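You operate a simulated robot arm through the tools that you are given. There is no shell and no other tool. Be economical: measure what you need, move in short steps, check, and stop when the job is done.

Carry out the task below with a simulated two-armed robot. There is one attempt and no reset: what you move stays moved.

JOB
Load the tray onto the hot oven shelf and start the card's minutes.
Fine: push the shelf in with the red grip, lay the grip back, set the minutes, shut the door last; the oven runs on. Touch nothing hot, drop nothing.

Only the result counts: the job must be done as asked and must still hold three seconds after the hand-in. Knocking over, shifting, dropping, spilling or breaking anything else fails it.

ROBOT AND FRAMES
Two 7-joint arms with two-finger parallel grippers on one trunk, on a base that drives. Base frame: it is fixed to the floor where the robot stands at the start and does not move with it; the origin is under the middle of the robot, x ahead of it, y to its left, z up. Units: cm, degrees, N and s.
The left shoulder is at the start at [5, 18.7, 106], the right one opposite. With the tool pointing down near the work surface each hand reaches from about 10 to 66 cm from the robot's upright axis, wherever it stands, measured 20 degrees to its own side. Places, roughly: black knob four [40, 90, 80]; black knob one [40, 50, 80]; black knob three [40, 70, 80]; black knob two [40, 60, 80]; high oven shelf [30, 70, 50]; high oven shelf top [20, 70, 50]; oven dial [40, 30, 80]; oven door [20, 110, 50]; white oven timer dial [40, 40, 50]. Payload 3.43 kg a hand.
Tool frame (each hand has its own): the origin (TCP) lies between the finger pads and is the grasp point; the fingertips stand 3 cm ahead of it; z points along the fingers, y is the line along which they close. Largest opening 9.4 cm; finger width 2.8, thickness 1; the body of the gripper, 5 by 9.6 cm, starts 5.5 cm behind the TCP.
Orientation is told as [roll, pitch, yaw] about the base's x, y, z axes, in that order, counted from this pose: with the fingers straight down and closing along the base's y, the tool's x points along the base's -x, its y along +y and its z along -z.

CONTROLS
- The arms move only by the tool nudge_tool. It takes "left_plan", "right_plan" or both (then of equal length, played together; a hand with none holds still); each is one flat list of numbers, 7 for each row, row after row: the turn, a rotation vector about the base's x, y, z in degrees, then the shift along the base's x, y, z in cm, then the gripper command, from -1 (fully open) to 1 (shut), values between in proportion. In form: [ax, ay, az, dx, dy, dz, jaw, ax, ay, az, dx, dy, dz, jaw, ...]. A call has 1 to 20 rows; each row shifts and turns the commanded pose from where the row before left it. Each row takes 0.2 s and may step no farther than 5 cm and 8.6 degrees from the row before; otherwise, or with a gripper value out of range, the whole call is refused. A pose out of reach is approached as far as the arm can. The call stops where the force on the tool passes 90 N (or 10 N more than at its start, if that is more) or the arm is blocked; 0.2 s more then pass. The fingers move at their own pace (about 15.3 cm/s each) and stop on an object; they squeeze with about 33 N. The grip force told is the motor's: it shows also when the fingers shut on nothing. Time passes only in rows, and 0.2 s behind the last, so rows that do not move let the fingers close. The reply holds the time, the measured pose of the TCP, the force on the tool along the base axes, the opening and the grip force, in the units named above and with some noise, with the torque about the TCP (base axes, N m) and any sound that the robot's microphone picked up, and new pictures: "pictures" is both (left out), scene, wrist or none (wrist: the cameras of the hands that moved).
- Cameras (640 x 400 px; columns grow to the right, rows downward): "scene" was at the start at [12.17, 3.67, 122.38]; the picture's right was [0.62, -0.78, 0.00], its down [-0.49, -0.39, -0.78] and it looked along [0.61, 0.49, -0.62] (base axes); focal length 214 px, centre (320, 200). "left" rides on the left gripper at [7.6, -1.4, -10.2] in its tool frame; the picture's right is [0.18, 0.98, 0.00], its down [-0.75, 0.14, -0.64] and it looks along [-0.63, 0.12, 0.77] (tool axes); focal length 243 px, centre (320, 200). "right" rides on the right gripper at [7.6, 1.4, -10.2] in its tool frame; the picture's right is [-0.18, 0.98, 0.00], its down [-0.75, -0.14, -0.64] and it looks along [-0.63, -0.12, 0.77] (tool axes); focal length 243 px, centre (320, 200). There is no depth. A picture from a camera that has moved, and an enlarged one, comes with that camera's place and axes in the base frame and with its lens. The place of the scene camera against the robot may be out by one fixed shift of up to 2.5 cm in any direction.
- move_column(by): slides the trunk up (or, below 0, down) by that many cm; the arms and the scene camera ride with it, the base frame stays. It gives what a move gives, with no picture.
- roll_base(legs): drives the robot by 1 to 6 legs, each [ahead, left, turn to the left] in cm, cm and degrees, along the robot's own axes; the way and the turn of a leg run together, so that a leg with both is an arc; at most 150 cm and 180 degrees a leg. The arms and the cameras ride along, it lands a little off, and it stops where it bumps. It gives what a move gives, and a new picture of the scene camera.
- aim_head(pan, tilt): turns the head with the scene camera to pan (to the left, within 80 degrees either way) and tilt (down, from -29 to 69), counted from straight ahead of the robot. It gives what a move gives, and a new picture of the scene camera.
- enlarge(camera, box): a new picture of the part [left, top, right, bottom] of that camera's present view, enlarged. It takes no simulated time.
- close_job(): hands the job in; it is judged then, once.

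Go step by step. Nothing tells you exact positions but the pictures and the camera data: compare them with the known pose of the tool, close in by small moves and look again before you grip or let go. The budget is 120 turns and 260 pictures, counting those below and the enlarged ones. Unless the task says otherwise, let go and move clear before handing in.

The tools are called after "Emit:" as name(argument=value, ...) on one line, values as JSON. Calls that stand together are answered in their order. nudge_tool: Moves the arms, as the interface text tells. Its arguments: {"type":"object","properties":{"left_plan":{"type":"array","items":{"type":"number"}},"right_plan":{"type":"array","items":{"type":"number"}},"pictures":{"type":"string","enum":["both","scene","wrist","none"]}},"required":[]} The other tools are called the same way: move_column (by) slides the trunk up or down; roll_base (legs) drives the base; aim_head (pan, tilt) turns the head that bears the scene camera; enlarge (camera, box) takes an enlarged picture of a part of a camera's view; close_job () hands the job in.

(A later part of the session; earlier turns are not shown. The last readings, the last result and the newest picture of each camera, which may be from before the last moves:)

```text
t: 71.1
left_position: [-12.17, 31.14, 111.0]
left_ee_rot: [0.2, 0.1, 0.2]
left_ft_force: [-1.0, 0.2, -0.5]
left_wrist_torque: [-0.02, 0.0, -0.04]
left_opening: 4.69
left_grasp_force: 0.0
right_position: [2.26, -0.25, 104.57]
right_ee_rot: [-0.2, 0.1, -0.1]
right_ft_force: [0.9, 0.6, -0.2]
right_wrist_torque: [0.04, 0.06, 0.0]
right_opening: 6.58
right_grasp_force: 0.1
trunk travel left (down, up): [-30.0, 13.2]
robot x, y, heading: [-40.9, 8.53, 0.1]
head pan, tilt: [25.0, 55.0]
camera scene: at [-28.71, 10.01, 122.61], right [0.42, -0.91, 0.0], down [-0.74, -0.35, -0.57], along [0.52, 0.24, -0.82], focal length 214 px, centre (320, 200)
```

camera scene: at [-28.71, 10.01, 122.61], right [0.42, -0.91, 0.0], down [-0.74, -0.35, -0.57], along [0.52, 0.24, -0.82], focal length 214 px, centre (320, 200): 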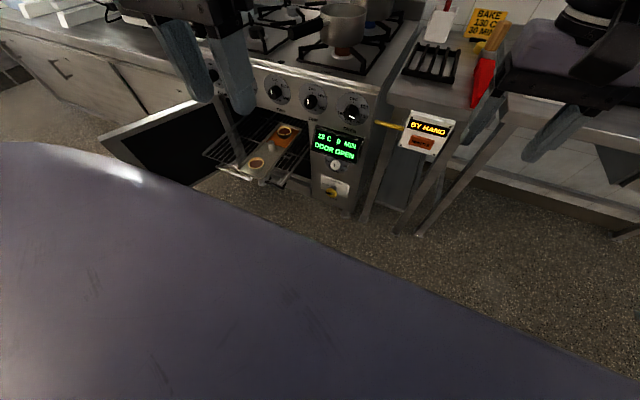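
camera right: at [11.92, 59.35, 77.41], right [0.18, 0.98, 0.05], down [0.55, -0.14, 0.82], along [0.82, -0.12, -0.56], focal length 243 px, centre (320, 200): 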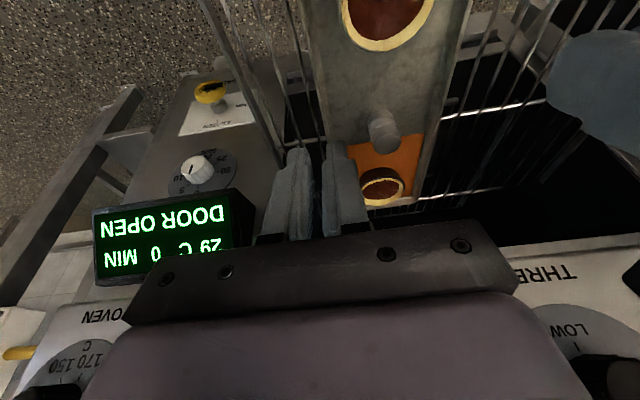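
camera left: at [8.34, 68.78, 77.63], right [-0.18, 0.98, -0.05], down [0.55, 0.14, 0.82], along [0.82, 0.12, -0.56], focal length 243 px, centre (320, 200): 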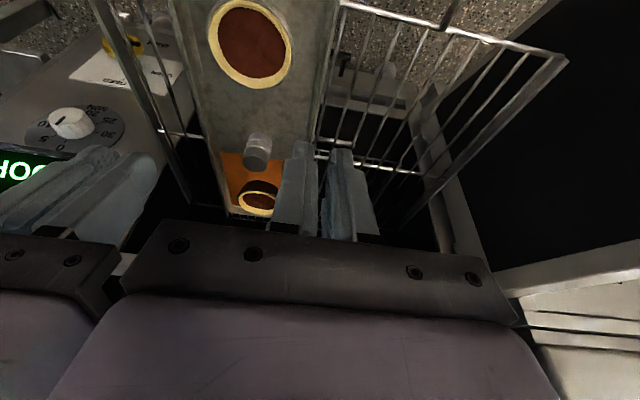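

Tray sits well. Driving up to the counter for the grip.

Emit:
roll_base(legs=[[42, 0, 0]])

Emit:
nudge_tool(right_plan=[0, 0, 0, 0, -2.5, 0, -0.4, 0, 0, 0, 0, -2.5, 0, -0.4, 0, 0, 0, 0, 0, 0, -0.4])

```text
t: 73.7
left_position: [29.95, 31.29, 110.93]
left_ee_rot: [0.1, 0.1, 0.2]
left_ft_force: [0.0, 0.2, 0.8]
left_wrist_torque: [-0.03, -0.01, -0.03]
left_opening: 4.67
left_grasp_force: 0.0
right_position: [44.33, -0.22, 104.45]
right_ee_rot: [-0.1, 0.1, 0.0]
right_ft_force: [1.2, -0.2, -0.3]
right_wrist_torque: [-0.02, 0.02, -0.01]
right_opening: 6.56
right_grasp_force: 0.2
trunk travel left (down, up): [-30.0, 13.2]
robot x, y, heading: [1.41, 8.82, -0.0]
head pan, tilt: [25.0, 55.0]
camera scene: at [13.41, 10.2, 122.6], right [0.43, -0.9, 0.0], down [-0.74, -0.35, -0.57], along [0.52, 0.24, -0.82], focal length 214 px, centre (320, 200)
```

scene: 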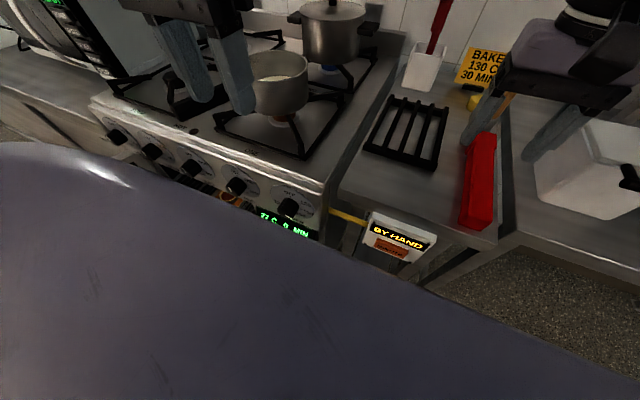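

```text
t: 74.5
left_position: [29.84, 31.34, 110.85]
left_ee_rot: [0.1, 0.1, 0.4]
left_ft_force: [1.1, 0.1, 0.4]
left_wrist_torque: [0.02, 0.0, -0.01]
left_opening: 4.7
left_grasp_force: 0.0
right_position: [44.42, -5.2, 104.52]
right_ee_rot: [-0.2, 0.2, 0.3]
right_ft_force: [-0.2, -0.2, 0.0]
right_wrist_torque: [0.03, 0.04, -0.02]
right_opening: 6.57
right_grasp_force: 0.0
trunk travel left (down, up): [-30.0, 13.2]
robot x, y, heading: [1.05, 8.7, 0.5]
head pan, tilt: [25.0, 55.0]
camera scene: at [13.38, 10.21, 122.61], right [0.43, -0.9, 0.0], down [-0.74, -0.35, -0.57], along [0.52, 0.24, -0.82], focal length 214 px, centre (320, 200)
camera right: at [36.78, -3.59, 114.83], right [0.18, 0.98, 0.0], down [0.75, -0.14, 0.64], along [0.63, -0.12, -0.77], focal length 243 px, centre (320, 200)
```

scene: 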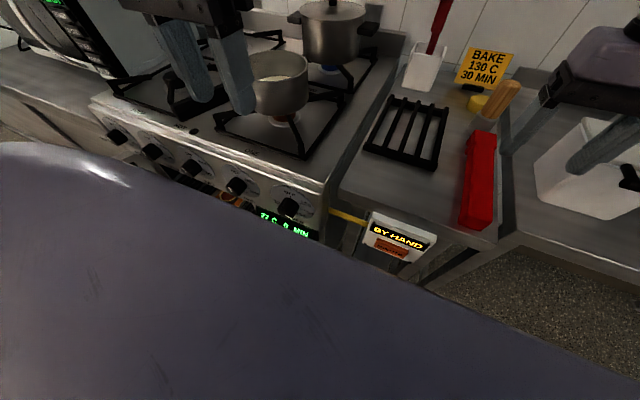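
right: 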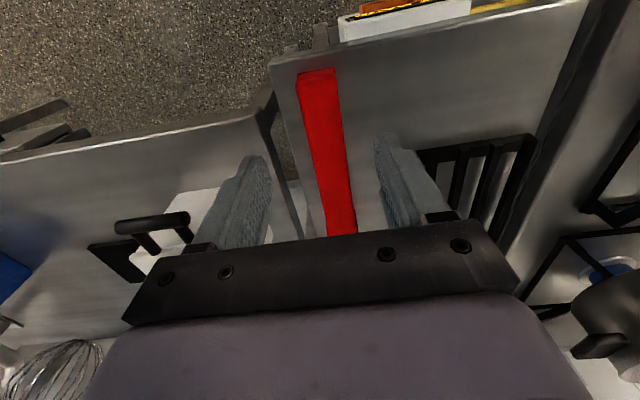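

Grip axis at y≈-5.2, x 42.5–65.5. I align the right hand at x≈47.4 and descend.

Emit:
nudge_tool(right_plan=[0, 0, 0, 1.5, 0, -2.5, -0.4, 0, 0, 0, 1.5, 0, -3, -0.4, 0, 0, 0, 0, 0, -3, -0.4, 0, 0, 0, 0, 0, -2, -0.4, 0, 0, 0, 0, 0, 0, -0.4], pictures="wrist")

Emit:
enlarge(camera="scene", box=[400, 80, 600, 260])

```text
t: 75.7
left_position: [29.87, 31.24, 111.1]
left_ee_rot: [0.1, 0.1, 0.3]
left_ft_force: [-0.4, 0.1, 0.0]
left_wrist_torque: [0.0, 0.04, -0.04]
left_opening: 4.71
left_grasp_force: 0.0
right_position: [47.38, -5.19, 93.98]
right_ee_rot: [-0.1, 0.1, 0.1]
right_ft_force: [0.2, 0.2, 0.6]
right_wrist_torque: [0.04, -0.01, 0.01]
right_opening: 6.59
right_grasp_force: 0.0
trunk travel left (down, up): [-30.0, 13.2]
robot x, y, heading: [1.58, 9.02, 0.2]
head pan, tilt: [25.0, 55.0]
camera right: at [39.71, -3.55, 104.3], right [0.18, 0.98, 0.0], down [0.75, -0.14, 0.64], along [0.63, -0.12, -0.77], focal length 243 px, centre (320, 200)
```

right: 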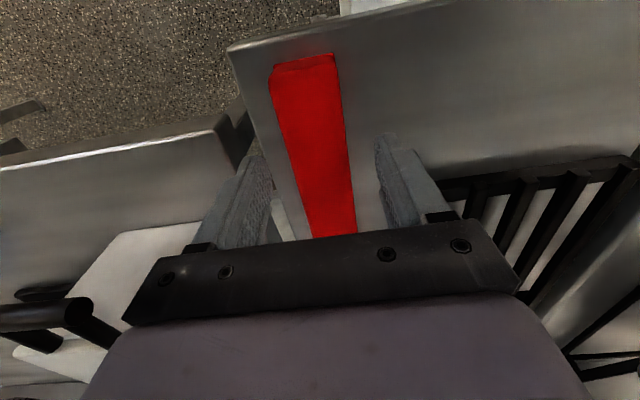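

```text
2.22 times, centred on (500, 170) of scene
camera zoom: at [13.37, 10.2, 122.61], right [0.43, -0.9, 0.0], down [-0.74, -0.35, -0.57], along [0.52, 0.24, -0.82], focal length 477 px, centre (-80, 267)
```

zoom: 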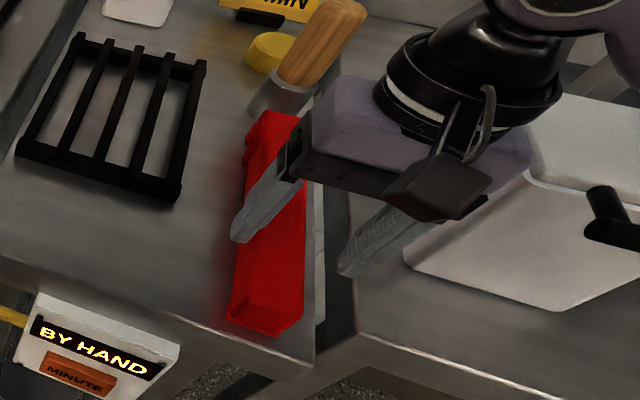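

Emit:
nudge_tool(right_plan=[0, 0, 0, 0, 0, -1.5, -0.4, 0, 0, 0, 0, 0, -1.5, -0.4, 0, 0, 0, 0, 0, -1.4, -0.4, 0, 0, 0, 0, 0, 0, -0.4], pictures="none")

Emit:
nudge_tool(right_plan=[0, 0, 0, 0, 0, 0, 0.1, 0, 0, 0, 0, 0, 0, 0.3, 0, 0, 0, 0, 0, 0, 1, 0, 0, 0, 0, 0, 0, 1, 0, 0, 0, 0, 0, 0, 1], pictures="wrist")

```text
t: 76.7
left_position: [29.97, 31.22, 110.81]
left_ee_rot: [0.0, 0.0, 0.3]
left_ft_force: [0.6, -0.8, 0.0]
left_wrist_torque: [0.03, 0.02, 0.01]
left_opening: 4.71
left_grasp_force: 0.1
right_position: [47.28, -5.21, 89.58]
right_ee_rot: [-0.1, 0.0, 0.1]
right_ft_force: [-0.1, 0.3, 1.1]
right_wrist_torque: [-0.01, -0.04, 0.04]
right_opening: 6.61
right_grasp_force: 0.0
trunk travel left (down, up): [-30.0, 13.2]
robot x, y, heading: [1.44, 8.91, 0.1]
head pan, tilt: [25.0, 55.0]
```

```text
t: 77.9
left_position: [29.91, 31.33, 110.98]
left_ee_rot: [0.1, 0.1, 0.3]
left_ft_force: [-0.2, -0.5, -0.5]
left_wrist_torque: [0.04, 0.0, 0.01]
left_opening: 4.72
left_grasp_force: 0.0
right_position: [47.39, -5.04, 89.7]
right_ee_rot: [-0.1, 0.1, 0.1]
right_ft_force: [0.1, -1.4, 0.3]
right_wrist_torque: [0.01, -0.03, -0.13]
right_opening: 4.6
right_grasp_force: 32.7
trunk travel left (down, up): [-30.0, 13.2]
robot x, y, heading: [1.12, 8.39, 0.5]
head pan, tilt: [25.0, 55.0]
camera right: at [39.73, -3.56, 99.97], right [0.18, 0.98, 0.0], down [0.75, -0.14, 0.64], along [0.63, -0.12, -0.77], focal length 243 px, centre (320, 200)
```

right: 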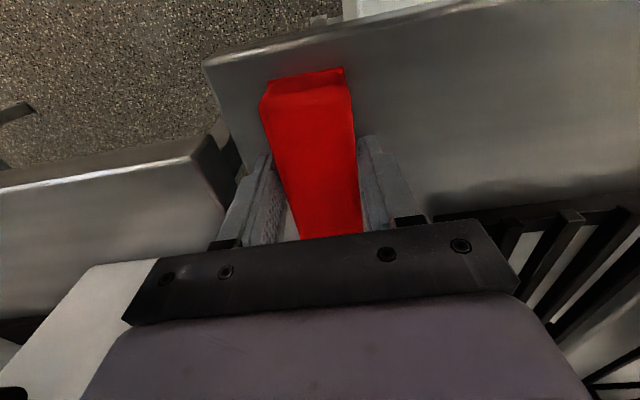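

Gripped firmly (4.6 cm wide; place pose to remember: [47.4, -5.1, 89.6]). Lifting.

Emit:
nudge_tool(right_plan=[0, 0, 0, 0, 0, 1, 1, 0, 0, 0, 0, 0, 2, 1, 0, 0, 0, 0, 0, 3, 1, 0, 0, 0, 0, 0, 3, 1, 0, 0, 0, 0, 0, 3, 1, 0, 0, 0, 0, 0, 0, 1])

Emit:
enlarge(camera="scene", box=[400, 80, 600, 260])

```text
t: 79.3
left_position: [29.83, 31.29, 110.91]
left_ee_rot: [0.1, 0.0, 0.3]
left_ft_force: [-0.1, 0.6, -0.1]
left_wrist_torque: [0.04, 0.0, -0.03]
left_opening: 4.7
left_grasp_force: 0.0
right_position: [47.4, -5.08, 101.69]
right_ee_rot: [0.0, 0.1, 0.2]
right_ft_force: [-0.1, -0.1, -1.4]
right_wrist_torque: [0.03, 0.11, -0.01]
right_opening: 4.6
right_grasp_force: 33.2
trunk travel left (down, up): [-30.0, 13.2]
robot x, y, heading: [1.15, 8.87, 0.2]
head pan, tilt: [25.0, 55.0]
camera scene: at [13.39, 10.19, 122.6], right [0.43, -0.9, 0.0], down [-0.74, -0.35, -0.57], along [0.52, 0.24, -0.82], focal length 214 px, centre (320, 200)
camera right: at [39.72, -3.56, 112.06], right [0.18, 0.98, 0.0], down [0.76, -0.14, 0.64], along [0.63, -0.12, -0.77], focal length 243 px, centre (320, 200)
```

scene: 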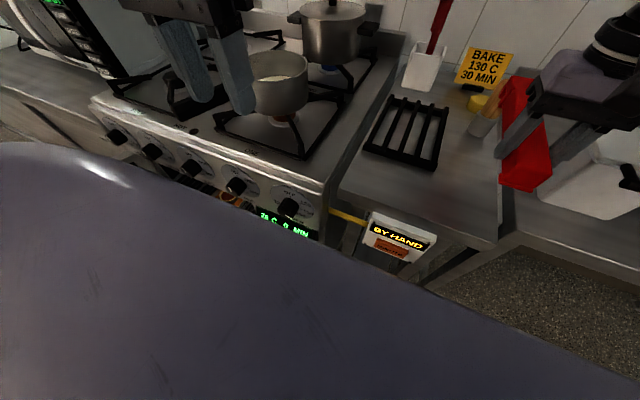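
right: 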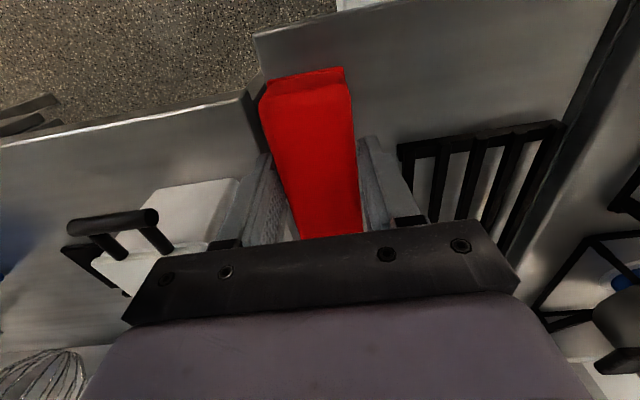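

```text
2.22 times, centred on (500, 170) of scene
camera zoom: at [13.39, 10.19, 122.6], right [0.43, -0.9, 0.0], down [-0.74, -0.35, -0.57], along [0.52, 0.24, -0.82], focal length 477 px, centre (-80, 267)
```

zoom: 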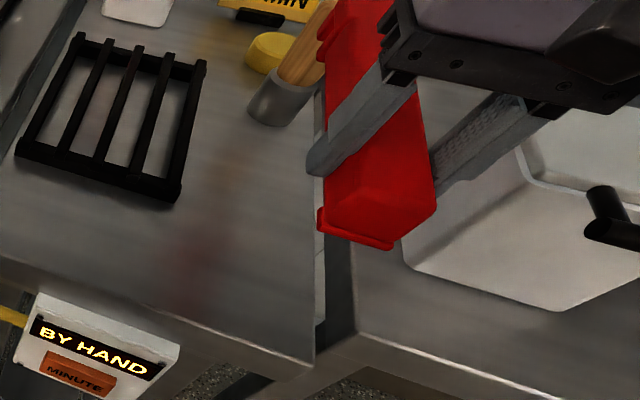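

Grip held securely. Backing off, centring the hand, and driving over to the shelf.

Emit:
roll_base(legs=[[-46, 0, 0]])

Emit:
nudge_tool(right_plan=[0, 0, 0, -3, 3, 0, 1, 0, 0, 0, -3, 3, 0, 1, 0, 0, 0, -3, 3, 0, 1, 0, 0, 0, -2, 3, 0, 1, 0, 0, 0, 0, 0, 0, 1], pictures="none")

Emit:
roll_base(legs=[[0, 58, 0]])

Emit:
aim_head(pan=10, tilt=50)

```text
t: 82.0
left_position: [-15.81, 31.11, 110.8]
left_ee_rot: [0.1, 0.1, 0.4]
left_ft_force: [-0.3, 0.0, -0.9]
left_wrist_torque: [0.0, 0.01, 0.02]
left_opening: 4.7
left_grasp_force: 0.0
right_position: [1.64, -5.33, 101.82]
right_ee_rot: [-0.1, -0.1, 0.2]
right_ft_force: [-0.3, 0.5, -1.9]
right_wrist_torque: [0.0, 0.13, -0.03]
right_opening: 4.61
right_grasp_force: 33.0
trunk travel left (down, up): [-30.0, 13.2]
robot x, y, heading: [-44.19, 8.79, 0.1]
head pan, tilt: [25.0, 55.0]
camera scene: at [-32.26, 10.0, 122.61], right [0.43, -0.9, 0.0], down [-0.74, -0.35, -0.57], along [0.52, 0.25, -0.82], focal length 214 px, centre (320, 200)
```

scene: 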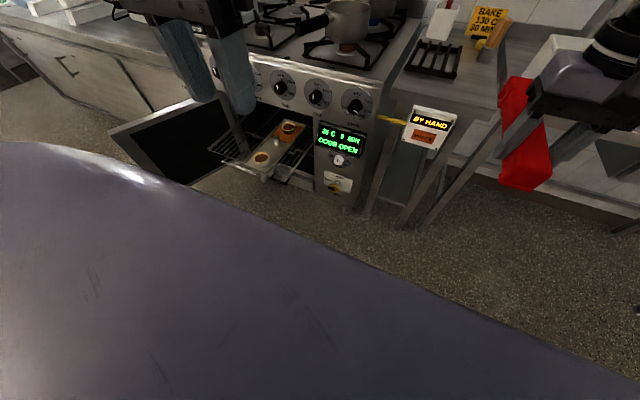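

```text
t: 83.2
left_position: [-15.76, 31.04, 110.95]
left_ee_rot: [0.2, 0.1, 0.4]
left_ft_force: [-0.3, 0.1, -0.2]
left_wrist_torque: [-0.03, -0.02, -0.03]
left_opening: 4.7
left_grasp_force: 0.0
right_position: [-9.14, 6.83, 101.6]
right_ee_rot: [-0.1, 0.0, 0.2]
right_ft_force: [-0.6, -0.1, -2.2]
right_wrist_torque: [0.02, 0.14, -0.01]
right_opening: 4.58
right_grasp_force: 33.3
trunk travel left (down, up): [-30.0, 13.2]
robot x, y, heading: [-44.45, 8.57, 0.2]
head pan, tilt: [25.0, 55.0]
```

```text
t: 86.5
left_position: [-16.23, 89.28, 110.8]
left_ee_rot: [0.1, 0.2, 0.5]
left_ft_force: [-1.1, 1.0, -0.4]
left_wrist_torque: [-0.03, 0.0, -0.02]
left_opening: 4.68
left_grasp_force: 0.0
right_position: [-9.56, 64.93, 101.68]
right_ee_rot: [-0.2, 0.0, 0.4]
right_ft_force: [0.2, 0.1, -1.1]
right_wrist_torque: [-0.02, 0.15, 0.02]
right_opening: 4.62
right_grasp_force: 32.9
trunk travel left (down, up): [-30.0, 13.2]
robot x, y, heading: [-44.48, 66.87, 0.4]
head pan, tilt: [25.0, 55.0]
camera scene: at [-32.59, 68.09, 122.6], right [0.43, -0.9, 0.0], down [-0.74, -0.35, -0.57], along [0.52, 0.25, -0.82], focal length 214 px, centre (320, 200)
```

scene: 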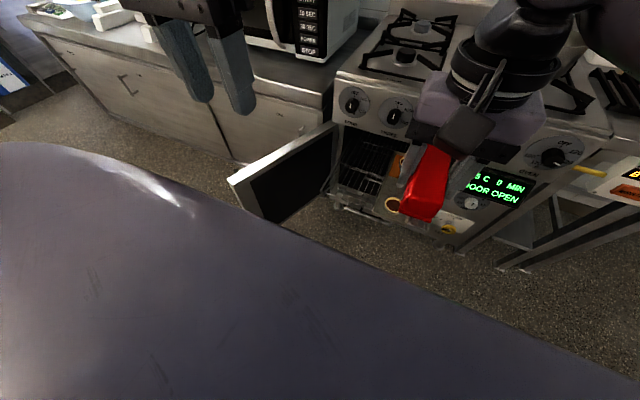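

```text
t: 87.3
left_position: [-16.26, 89.09, 110.81]
left_ee_rot: [0.3, 0.1, 0.4]
left_ft_force: [-0.3, 0.2, -0.4]
left_wrist_torque: [0.04, -0.01, -0.03]
left_opening: 4.68
left_grasp_force: 0.2
right_position: [-9.47, 64.85, 101.59]
right_ee_rot: [-0.2, 0.0, 0.3]
right_ft_force: [0.1, 0.3, -2.7]
right_wrist_torque: [-0.03, 0.14, -0.01]
right_opening: 4.6
right_grasp_force: 33.0
trunk travel left (down, up): [-30.0, 13.2]
robot x, y, heading: [-44.35, 66.13, 0.5]
head pan, tilt: [10.0, 50.0]
camera scene: at [-31.53, 66.36, 123.25], right [0.18, -0.98, 0.0], down [-0.75, -0.14, -0.64], along [0.63, 0.12, -0.77], focal length 214 px, centre (320, 200)
```

scene: 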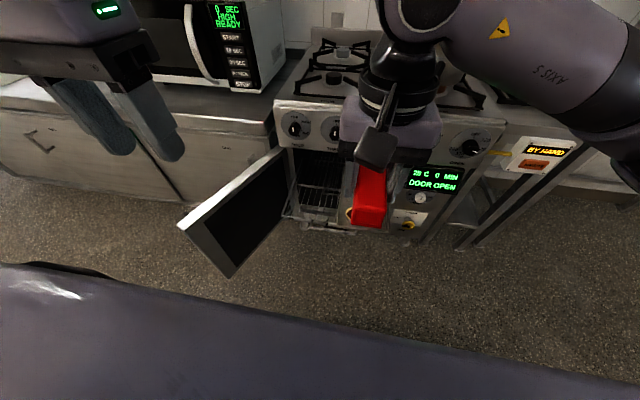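

Emit:
nudge_tool(right_plan=[0, 0, 0, -2.5, 2, 0, 1, 0, 0, 0, -2.5, 2, 0, 1, 0, 0, 0, 0, 0, 0, 1], pictures="none")

Emit:
move_column(by=-30)

Emit:
nudge_tool(right_plan=[0, 0, 0, 0, 0, -2.5, 1, 0, 0, 0, 0, 0, -2.5, 1, 0, 0, 0, 0, 0, -2.5, 1, 0, 0, 0, 0, 0, -2.5, 1, 0, 0, 0, 0, 0, -2, 1, 0, 0, 0, 0, 0, 0, 1])

```text
t: 88.1
left_position: [-16.38, 89.17, 111.02]
left_ee_rot: [0.2, 0.1, 0.4]
left_ft_force: [0.5, -0.5, 0.4]
left_wrist_torque: [-0.01, 0.04, 0.0]
left_opening: 4.67
left_grasp_force: 0.1
right_position: [-14.57, 68.77, 101.65]
right_ee_rot: [-0.1, 0.1, 0.2]
right_ft_force: [-0.6, -0.4, -1.9]
right_wrist_torque: [0.02, 0.14, -0.03]
right_opening: 4.59
right_grasp_force: 32.8
trunk travel left (down, up): [-30.0, 13.2]
robot x, y, heading: [-44.91, 66.55, 0.2]
head pan, tilt: [10.0, 50.0]
```

```text
t: 91.1
left_position: [-16.11, 89.19, 80.89]
left_ee_rot: [0.2, 0.1, 0.5]
left_ft_force: [0.2, 0.9, -0.1]
left_wrist_torque: [0.01, -0.01, -0.03]
left_opening: 4.69
left_grasp_force: 0.0
right_position: [-14.71, 68.89, 71.56]
right_ee_rot: [-0.1, 0.1, 0.3]
right_ft_force: [-0.2, 0.5, -0.9]
right_wrist_torque: [0.02, 0.17, -0.05]
right_opening: 4.58
right_grasp_force: 32.8
trunk travel left (down, up): [0.0, 43.2]
robot x, y, heading: [-45.18, 66.9, 0.5]
head pan, tilt: [10.0, 50.0]
```

```text
t: 92.5
left_position: [-16.17, 89.17, 80.91]
left_ee_rot: [0.1, 0.1, 0.5]
left_ft_force: [-0.9, 0.3, 0.3]
left_wrist_torque: [-0.01, 0.0, 0.01]
left_opening: 4.7
left_grasp_force: 0.1
right_position: [-14.55, 68.84, 59.55]
right_ee_rot: [-0.1, 0.0, 0.4]
right_ft_force: [1.0, 0.0, -0.7]
right_wrist_torque: [0.0, 0.13, -0.02]
right_opening: 4.61
right_grasp_force: 33.0
trunk travel left (down, up): [0.0, 43.2]
robot x, y, heading: [-44.91, 66.34, 0.3]
head pan, tilt: [10.0, 50.0]
camera scene: at [-31.54, 66.36, 93.26], right [0.18, -0.98, 0.0], down [-0.75, -0.14, -0.64], along [0.63, 0.12, -0.77], focal length 214 px, centre (320, 200)
camera right: at [-22.16, 70.42, 69.89], right [0.18, 0.98, 0.0], down [0.76, -0.14, 0.64], along [0.63, -0.12, -0.77], focal length 243 px, centre (320, 200)
```

scene: 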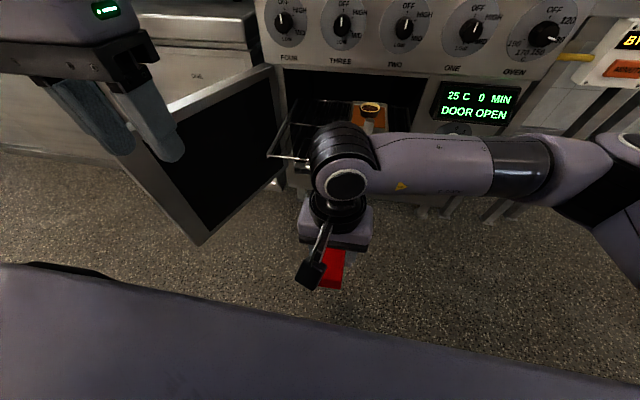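
right: 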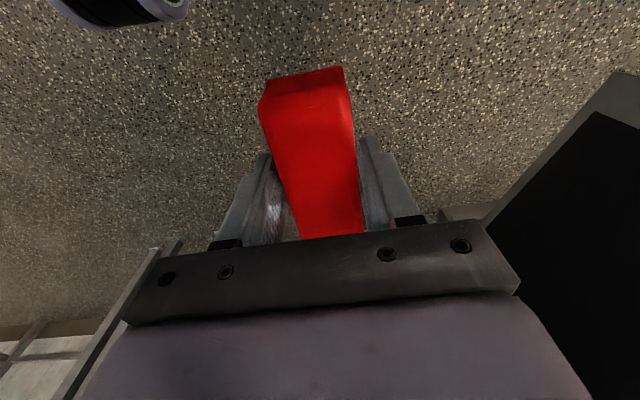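

My own hand blocks the view, so I use the left wrist camera as observer.

Emit:
enlarge(camera="left", box=[0, 0, 640, 400])

```text
1.00 times, centred on (320, 200) of left
camera zoom: at [-23.78, 87.61, 91.1], right [-0.19, 0.98, 0.0], down [0.75, 0.15, 0.64], along [0.63, 0.13, -0.77], focal length 243 px, centre (320, 200)
```

zoom: 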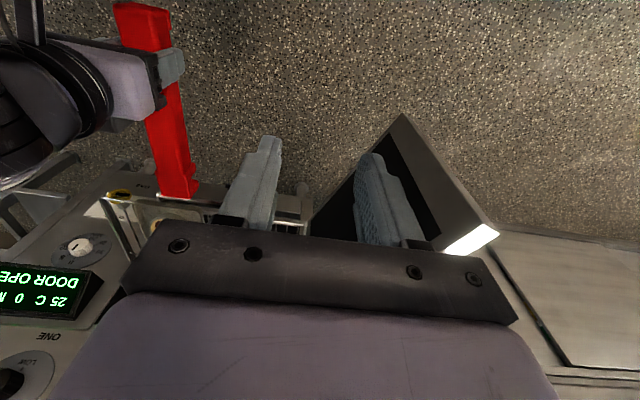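

Emit:
enlarge(camera="left", box=[90, 120, 330, 270])

```text
2.67 times, centred on (210, 195) of left
camera zoom: at [-23.78, 87.61, 91.1], right [-0.19, 0.98, 0.0], down [0.75, 0.15, 0.64], along [0.63, 0.13, -0.77], focal length 647 px, centre (613, 213)
```

zoom: 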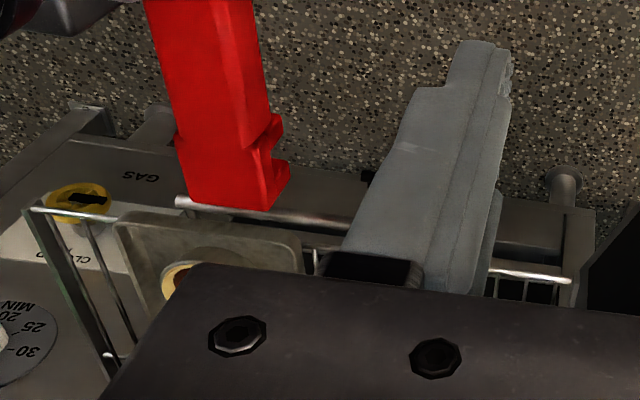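

The grip's tip is ~3.5 cm in front of the handle. I lower to handle height and then start pushing.

Emit:
nudge_tool(right_plan=[0, 0, 0, 0, 0, -1.6, 1, 0, 0, 0, 0, 0, -1.6, 1, 0, 0, 0, 0, 0, 0, 1], pictures="none")

Emit:
enlarge(camera="left", box=[90, 120, 330, 270])

```text
t: 93.3
left_position: [-16.17, 89.08, 80.81]
left_ee_rot: [0.2, 0.1, 0.5]
left_ft_force: [0.7, 0.4, 0.7]
left_wrist_torque: [-0.02, 0.02, 0.0]
left_opening: 4.71
left_grasp_force: 0.0
right_position: [-14.6, 69.05, 56.41]
right_ee_rot: [0.0, 0.1, 0.3]
right_ft_force: [0.7, 0.3, -2.3]
right_wrist_torque: [0.01, 0.13, -0.01]
right_opening: 4.59
right_grasp_force: 33.1
trunk travel left (down, up): [0.0, 43.2]
robot x, y, heading: [-44.61, 66.44, 0.4]
head pan, tilt: [10.0, 50.0]
```

```text
2.67 times, centred on (210, 195) of left
camera zoom: at [-23.78, 87.61, 91.1], right [-0.19, 0.98, 0.0], down [0.75, 0.15, 0.64], along [0.63, 0.13, -0.77], focal length 647 px, centre (613, 213)
```

zoom: 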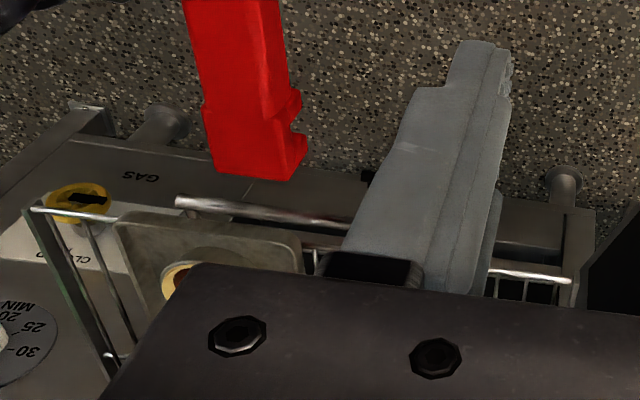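

Emit:
nudge_tool(right_plan=[0, 0, 0, 0.6, 0, 0, 1, 0, 0, 0, 0.6, 0, 0, 1, 0, 0, 0, 0.6, 0, 0, 1, 0, 0, 0, 0.6, 0, 0, 1, 0, 0, 0, 0.6, 0, 0, 1, 0, 0, 0, 0.6, 0, 0, 1, 0, 0, 0, 0.6, 0, 0, 1, 0, 0, 0, 0.6, 0, 0, 1, 0, 0, 0, 0.6, 0, 0, 1, 0, 0, 0, 0.6, 0, 0, 1], pictures="none")

Emit:
enlarge(camera="left", box=[90, 120, 330, 270])

```text
t: 95.5
left_position: [-16.14, 89.2, 80.92]
left_ee_rot: [0.3, 0.0, 0.6]
left_ft_force: [-0.4, -0.4, -0.1]
left_wrist_torque: [0.0, 0.02, -0.01]
left_opening: 4.72
left_grasp_force: 0.1
right_position: [-8.61, 68.85, 56.46]
right_ee_rot: [-0.1, 0.2, 0.4]
right_ft_force: [0.4, -0.4, -1.6]
right_wrist_torque: [-0.02, 0.1, -0.16]
right_opening: 4.6
right_grasp_force: 33.0
trunk travel left (down, up): [0.0, 43.2]
robot x, y, heading: [-44.36, 66.36, 0.6]
head pan, tilt: [10.0, 50.0]
```

```text
2.67 times, centred on (210, 195) of left
camera zoom: at [-23.78, 87.61, 91.1], right [-0.19, 0.98, 0.0], down [0.75, 0.15, 0.64], along [0.63, 0.13, -0.77], focal length 647 px, centre (613, 213)
```

zoom: 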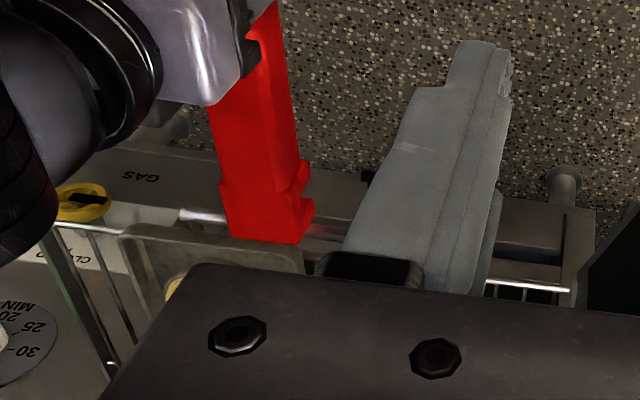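

Shelf is moving with low force. Continue pushing.

Emit:
nudge_tool(right_plan=[0, 0, 0, 0.7, 0, 0, 1, 0, 0, 0, 0.7, 0, 0, 1, 0, 0, 0, 0.7, 0, 0, 1, 0, 0, 0, 0.7, 0, 0, 1, 0, 0, 0, 0.7, 0, 0, 1, 0, 0, 0, 0.7, 0, 0, 1, 0, 0, 0, 0.7, 0, 0, 1, 0, 0, 0, 0.7, 0, 0, 1], pictures="scene")

Emit:
enlarge(camera="left", box=[50, 100, 350, 290])

```text
t: 97.3
left_position: [-16.33, 89.31, 80.83]
left_ee_rot: [0.2, 0.1, 0.5]
left_ft_force: [0.7, -0.1, -1.2]
left_wrist_torque: [0.02, 0.0, 0.02]
left_opening: 4.69
left_grasp_force: 0.1
right_position: [-2.99, 68.81, 56.41]
right_ee_rot: [-0.3, 0.0, 0.3]
right_ft_force: [-0.8, 0.2, 0.1]
right_wrist_torque: [-0.05, -0.01, -0.06]
right_opening: 4.59
right_grasp_force: 33.3
trunk travel left (down, up): [0.0, 43.2]
robot x, y, heading: [-44.59, 66.47, 0.2]
head pan, tilt: [10.0, 50.0]
camera scene: at [-31.54, 66.36, 93.26], right [0.18, -0.98, 0.0], down [-0.75, -0.14, -0.64], along [0.63, 0.12, -0.77], focal length 214 px, centre (320, 200)
```

scene: 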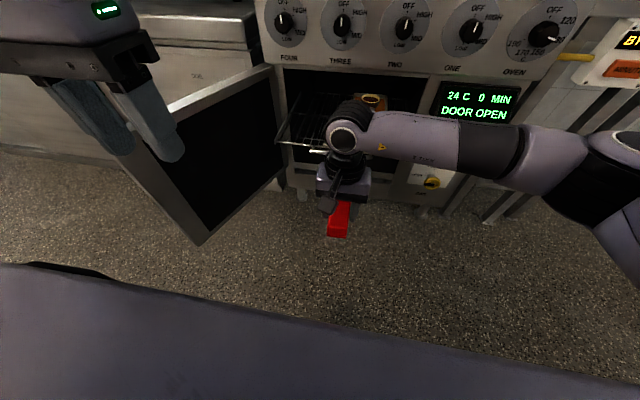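

```text
2.11 times, centred on (200, 195) of left
camera zoom: at [-23.78, 87.6, 91.1], right [-0.19, 0.98, 0.0], down [0.75, 0.15, 0.64], along [0.63, 0.13, -0.77], focal length 511 px, centre (573, 210)
```

zoom: 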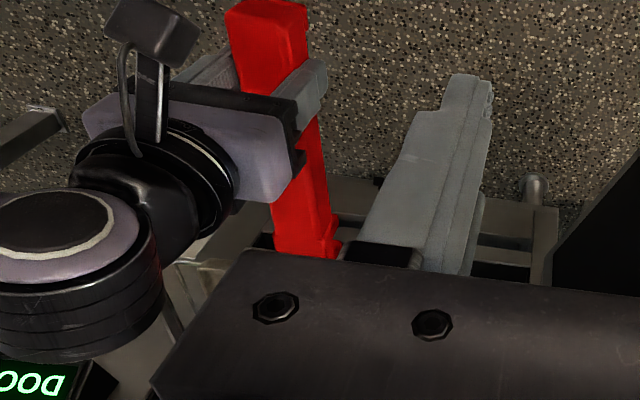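

Shelf follows well. Now I push on by driving the base forward.

Emit:
roll_base(legs=[[10, 0, 0]])

Emit:
enlarge(camera="left", box=[0, 100, 350, 320])

```text
t: 98.5
left_position: [-6.23, 89.21, 80.85]
left_ee_rot: [0.2, 0.1, 0.5]
left_ft_force: [-1.7, 0.2, 0.5]
left_wrist_torque: [-0.02, -0.03, 0.03]
left_opening: 4.71
left_grasp_force: 0.0
right_position: [6.82, 69.08, 56.37]
right_ee_rot: [0.0, 0.1, 0.3]
right_ft_force: [-0.5, -0.3, -1.7]
right_wrist_torque: [0.0, 0.15, -0.05]
right_opening: 4.61
right_grasp_force: 32.7
trunk travel left (down, up): [0.0, 43.2]
robot x, y, heading: [-34.82, 66.65, 0.3]
head pan, tilt: [10.0, 50.0]
camera scene: at [-21.58, 66.43, 93.26], right [0.18, -0.98, 0.0], down [-0.75, -0.14, -0.64], along [0.63, 0.12, -0.77], focal length 214 px, centre (320, 200)
```

scene: 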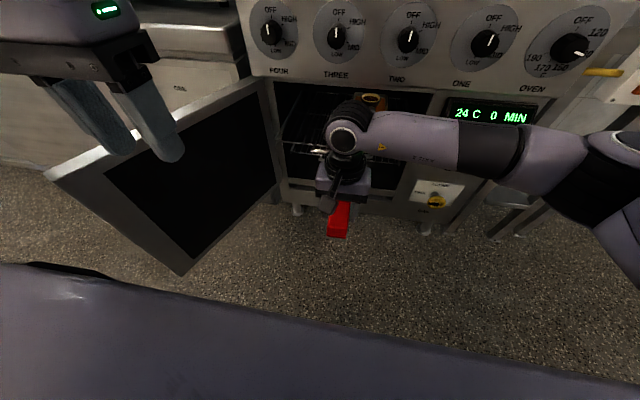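

```text
1.82 times, centred on (175, 210) of left
camera zoom: at [-13.83, 87.68, 91.1], right [-0.19, 0.98, 0.0], down [0.75, 0.15, 0.64], along [0.63, 0.13, -0.77], focal length 441 px, centre (584, 182)
```

zoom: 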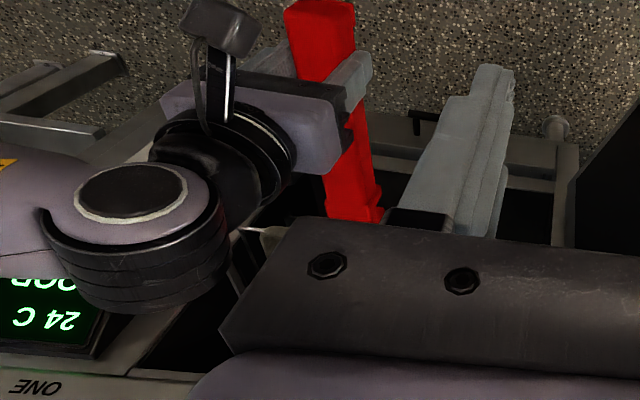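

Emit:
roll_base(legs=[[6, 0, 0]])

Emit:
enlarge(camera="scene", box=[230, 70, 430, 250])

```text
t: 99.4
left_position: [-0.3, 89.16, 80.85]
left_ee_rot: [0.2, 0.0, 0.5]
left_ft_force: [1.1, 0.4, -0.2]
left_wrist_torque: [-0.03, -0.01, 0.02]
left_opening: 4.7
left_grasp_force: 0.1
right_position: [12.89, 69.08, 56.41]
right_ee_rot: [-0.1, 0.1, 0.3]
right_ft_force: [-0.6, 0.7, -1.3]
right_wrist_torque: [0.01, 0.14, -0.01]
right_opening: 4.6
right_grasp_force: 32.8
trunk travel left (down, up): [0.0, 43.2]
robot x, y, heading: [-28.72, 66.5, 0.6]
head pan, tilt: [10.0, 50.0]
camera scene: at [-15.64, 66.48, 93.26], right [0.18, -0.98, 0.0], down [-0.75, -0.14, -0.64], along [0.63, 0.12, -0.77], focal length 214 px, centre (320, 200)
```

scene: 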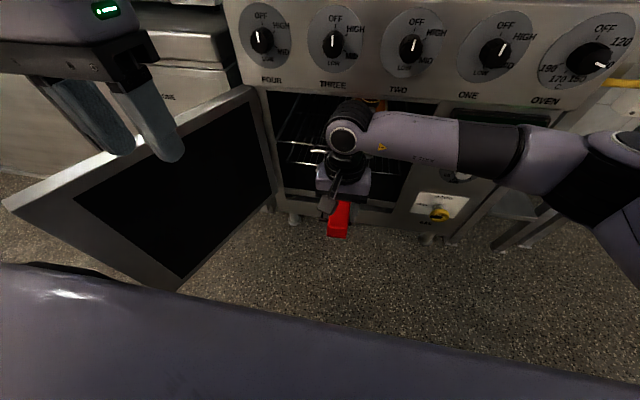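

```text
2.22 times, centred on (330, 160) of scene
camera zoom: at [-15.64, 66.48, 93.26], right [0.18, -0.98, 0.0], down [-0.75, -0.14, -0.64], along [0.63, 0.12, -0.77], focal length 477 px, centre (298, 289)
```

zoom: 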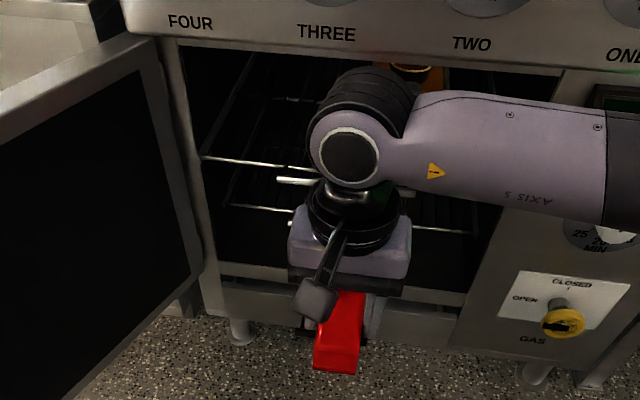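

Emit:
roll_base(legs=[[4, 0, 0]])

Emit:
enlarge(camera="scene", box=[220, 70, 420, 250])

```text
t: 100.3
left_position: [3.68, 89.29, 81.0]
left_ee_rot: [0.2, 0.2, 0.5]
left_ft_force: [-0.3, 0.1, 0.1]
left_wrist_torque: [0.02, 0.02, 0.02]
left_opening: 4.73
left_grasp_force: 0.1
right_position: [16.79, 69.01, 56.38]
right_ee_rot: [0.0, 0.1, 0.3]
right_ft_force: [0.2, -0.7, -1.2]
right_wrist_torque: [0.0, 0.14, -0.01]
right_opening: 4.6
right_grasp_force: 32.7
trunk travel left (down, up): [0.0, 43.2]
robot x, y, heading: [-24.53, 66.79, 0.6]
head pan, tilt: [10.0, 50.0]
camera scene: at [-11.7, 66.5, 93.26], right [0.18, -0.98, 0.0], down [-0.75, -0.14, -0.64], along [0.63, 0.12, -0.77], focal length 214 px, centre (320, 200)
```

scene: 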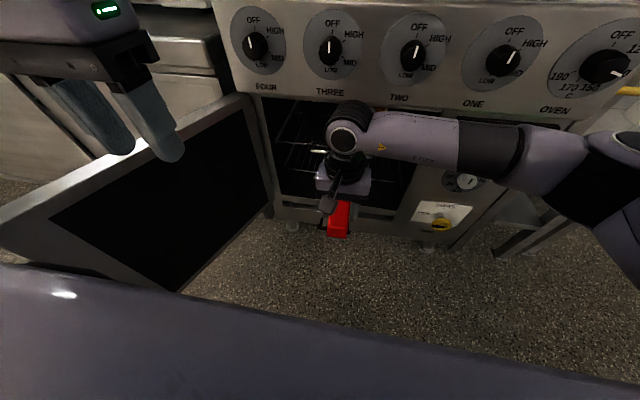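

```text
2.22 times, centred on (320, 160) of scene
camera zoom: at [-11.7, 66.5, 93.26], right [0.18, -0.98, 0.0], down [-0.75, -0.14, -0.64], along [0.63, 0.12, -0.77], focal length 477 px, centre (320, 289)
```

zoom: 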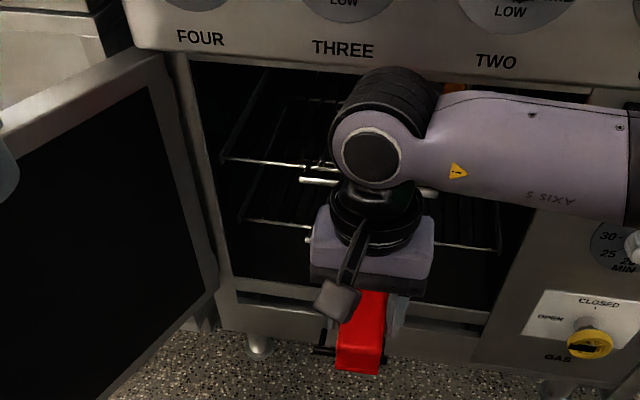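

Emit:
roll_base(legs=[[4, 0, 0]])

Emit:
enlarge(camera="scene", box=[220, 70, 420, 250])

```text
t: 101.2
left_position: [7.58, 89.32, 80.96]
left_ee_rot: [0.2, -0.1, 0.5]
left_ft_force: [0.5, 1.3, 0.8]
left_wrist_torque: [0.01, 0.02, 0.02]
left_opening: 4.69
left_grasp_force: 0.0
right_position: [20.03, 69.2, 56.37]
right_ee_rot: [0.0, 1.3, 0.9]
right_ft_force: [-47.4, -2.4, 1.9]
right_wrist_torque: [-0.04, 0.59, -0.49]
right_opening: 4.62
right_grasp_force: 32.9
trunk travel left (down, up): [0.0, 43.2]
robot x, y, heading: [-20.87, 66.83, 0.5]
head pan, tilt: [10.0, 50.0]
camera scene: at [-7.91, 66.52, 93.28], right [0.18, -0.98, 0.0], down [-0.75, -0.14, -0.64], along [0.63, 0.12, -0.76], focal length 214 px, centre (320, 200)
```

scene: 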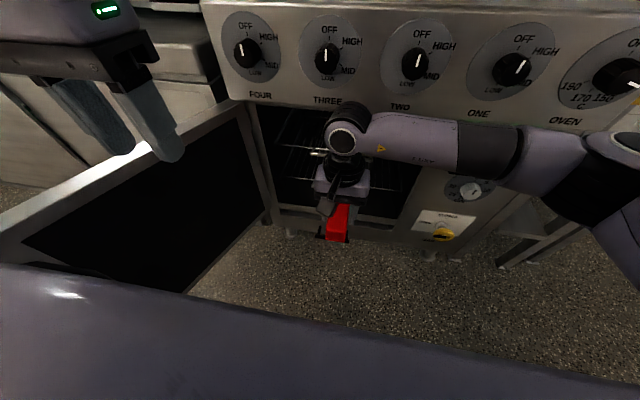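

```text
2.22 times, centred on (320, 160) of scene
camera zoom: at [-7.91, 66.52, 93.28], right [0.18, -0.98, 0.0], down [-0.75, -0.14, -0.64], along [0.63, 0.12, -0.76], focal length 477 px, centre (320, 289)
```

zoom: 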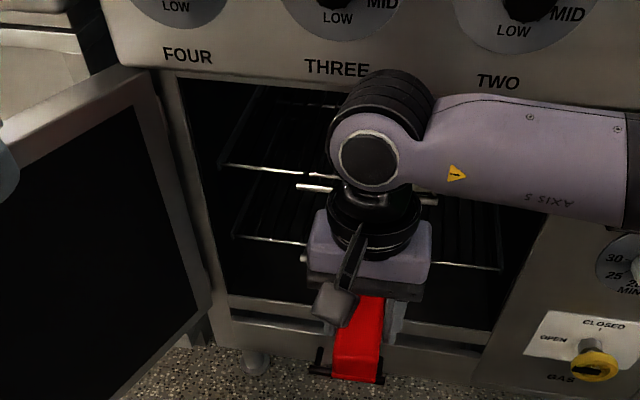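

The shelf hit its end stop (−47 N), in line with the lower one. Backing out and checking.

Emit:
nudge_tool(right_plan=[0, 0, 0, -1, 0, 0, 1, 0, 0, 0, -2, 0, 0, 1, 0, 0, 0, -3, 0, 0, 1, 0, 0, 0, -3, 0, 0, 1], pictures="none")

Emit:
roll_base(legs=[[-24, 0, 0]])

Emit:
enlarge(camera="scene", box=[240, 60, 480, 230])

Emit:
enlarge(camera="right", box=[0, 0, 640, 400])

```text
t: 102.2
left_position: [7.47, 89.35, 80.9]
left_ee_rot: [0.1, 0.1, 0.5]
left_ft_force: [0.4, 0.3, -0.3]
left_wrist_torque: [-0.05, 0.02, 0.01]
left_opening: 4.69
left_grasp_force: 0.2
right_position: [11.01, 69.32, 56.22]
right_ee_rot: [0.1, 1.3, 1.0]
right_ft_force: [0.4, 0.0, -1.6]
right_wrist_torque: [0.0, 0.16, -0.01]
right_opening: 4.64
right_grasp_force: 33.3
trunk travel left (down, up): [0.0, 43.2]
robot x, y, heading: [-20.83, 67.12, 0.3]
head pan, tilt: [10.0, 50.0]
```

```text
t: 104.0
left_position: [-16.37, 89.11, 80.99]
left_ee_rot: [0.3, 0.1, 0.4]
left_ft_force: [0.1, -0.3, -0.3]
left_wrist_torque: [0.0, -0.02, 0.01]
left_opening: 4.7
left_grasp_force: 0.0
right_position: [-12.82, 69.03, 56.24]
right_ee_rot: [0.0, 1.4, 0.8]
right_ft_force: [-0.2, 0.0, -1.6]
right_wrist_torque: [-0.01, 0.12, 0.01]
right_opening: 4.58
right_grasp_force: 32.9
trunk travel left (down, up): [0.0, 43.2]
robot x, y, heading: [-44.43, 66.35, 0.3]
head pan, tilt: [10.0, 50.0]
camera scene: at [-31.71, 66.36, 93.26], right [0.18, -0.98, 0.0], down [-0.75, -0.14, -0.64], along [0.63, 0.12, -0.77], focal length 214 px, centre (320, 200)
```

scene: 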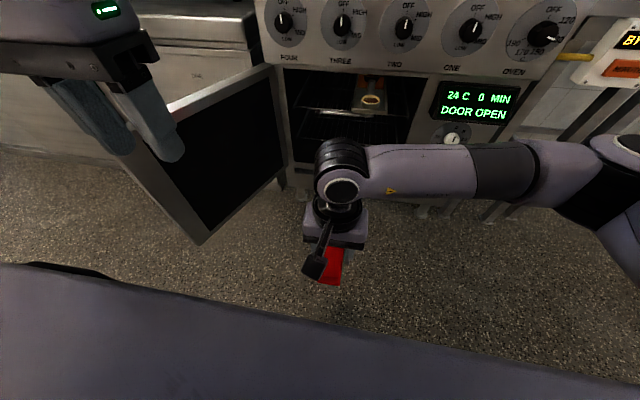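

```text
2.35 times, centred on (360, 145) of scene
camera zoom: at [-31.71, 66.36, 93.26], right [0.18, -0.98, 0.0], down [-0.75, -0.14, -0.64], along [0.63, 0.12, -0.77], focal length 505 px, centre (226, 329)
```

zoom: 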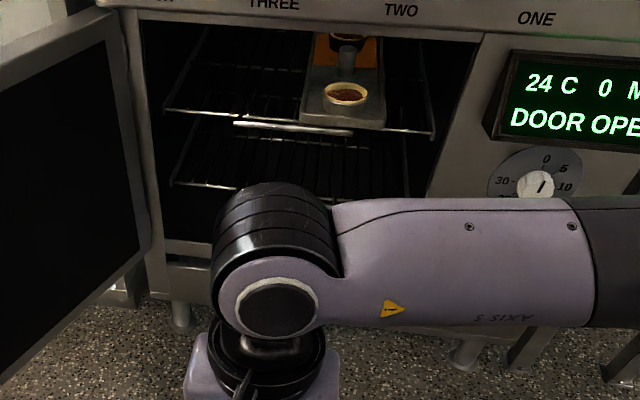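

```text
1.00 times, centred on (320, 200) of right
camera zoom: at [-20.28, 70.47, 66.8], right [0.17, 0.99, 0.0], down [0.77, -0.13, 0.62], along [0.62, -0.11, -0.78], focal length 243 px, centre (320, 200)
```

zoom: 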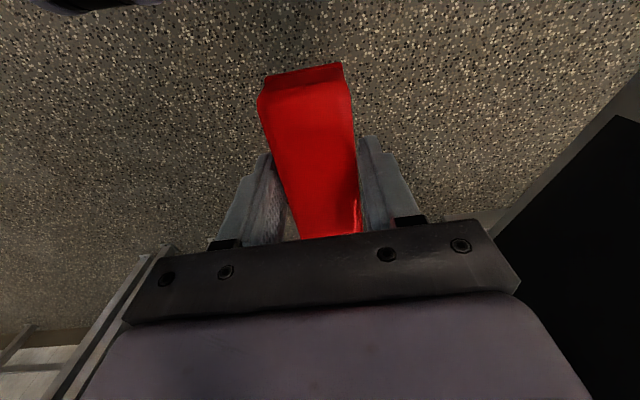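

The shelf with tray is fully in. Now I return the red grip: raise the arm and trunk, drive back to the counter.

Emit:
nudge_tool(right_plan=[0, -1.3, -0.7, 0, 0, 4, 1, 0, 0, 0, 0, 0, 4, 1, 0, 0, 0, 0, 0, 4, 1, 0, 0, 0, 0, -2, 4, 1, 0, 0, 0, 2.5, -3.5, 0, 1, 0, 0, 0, 2.5, -3.5, 0, 1, 0, 0, 0, 2.5, -3.5, 0, 1, 0, 0, 0, 2.5, -3.5, 0, 1], pictures="none")

Emit:
move_column(by=30)

Emit:
roll_base(legs=[[0, -58, 0], [44, 0, 0]])

```text
t: 105.8
left_position: [-16.4, 89.18, 80.85]
left_ee_rot: [0.3, 0.1, 0.3]
left_ft_force: [0.1, 0.4, 0.5]
left_wrist_torque: [0.0, -0.05, -0.02]
left_opening: 4.73
left_grasp_force: 0.1
right_position: [-2.86, 52.98, 72.25]
right_ee_rot: [-0.2, 0.0, 0.2]
right_ft_force: [0.5, 0.6, -1.7]
right_wrist_torque: [0.0, 0.13, -0.01]
right_opening: 4.6
right_grasp_force: 33.1
trunk travel left (down, up): [0.0, 43.2]
robot x, y, heading: [-44.8, 66.49, 0.2]
head pan, tilt: [10.0, 50.0]
```

```text
t: 108.8
left_position: [-16.29, 89.05, 110.85]
left_ee_rot: [0.2, 0.0, 0.5]
left_ft_force: [0.1, -0.4, -0.3]
left_wrist_torque: [-0.01, 0.0, -0.01]
left_opening: 4.69
left_grasp_force: 0.2
right_position: [-2.84, 53.12, 102.25]
right_ee_rot: [-0.1, -0.1, 0.1]
right_ft_force: [-0.3, 0.1, -1.2]
right_wrist_torque: [0.0, 0.13, 0.0]
right_opening: 4.62
right_grasp_force: 33.0
trunk travel left (down, up): [-30.0, 13.2]
robot x, y, heading: [-44.74, 66.59, 0.2]
head pan, tilt: [10.0, 50.0]
```

```text
t: 114.4
left_position: [28.13, 31.23, 110.81]
left_ee_rot: [0.2, 0.1, 0.4]
left_ft_force: [0.0, -0.4, 0.1]
left_wrist_torque: [0.0, 0.0, -0.01]
left_opening: 4.69
left_grasp_force: 0.1
right_position: [41.64, -5.04, 102.12]
right_ee_rot: [0.0, 0.0, 0.0]
right_ft_force: [-0.1, -0.4, -0.6]
right_wrist_torque: [0.01, 0.15, 0.01]
right_opening: 4.58
right_grasp_force: 33.3
trunk travel left (down, up): [-30.0, 13.2]
robot x, y, heading: [-0.08, 8.46, 0.6]
head pan, tilt: [10.0, 50.0]
camera scene: at [12.72, 8.3, 123.25], right [0.18, -0.98, 0.0], down [-0.75, -0.14, -0.64], along [0.63, 0.12, -0.77], focal length 214 px, centre (320, 200)
```

scene: 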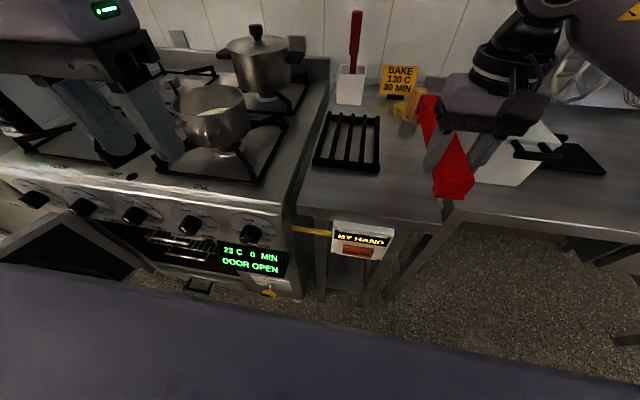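

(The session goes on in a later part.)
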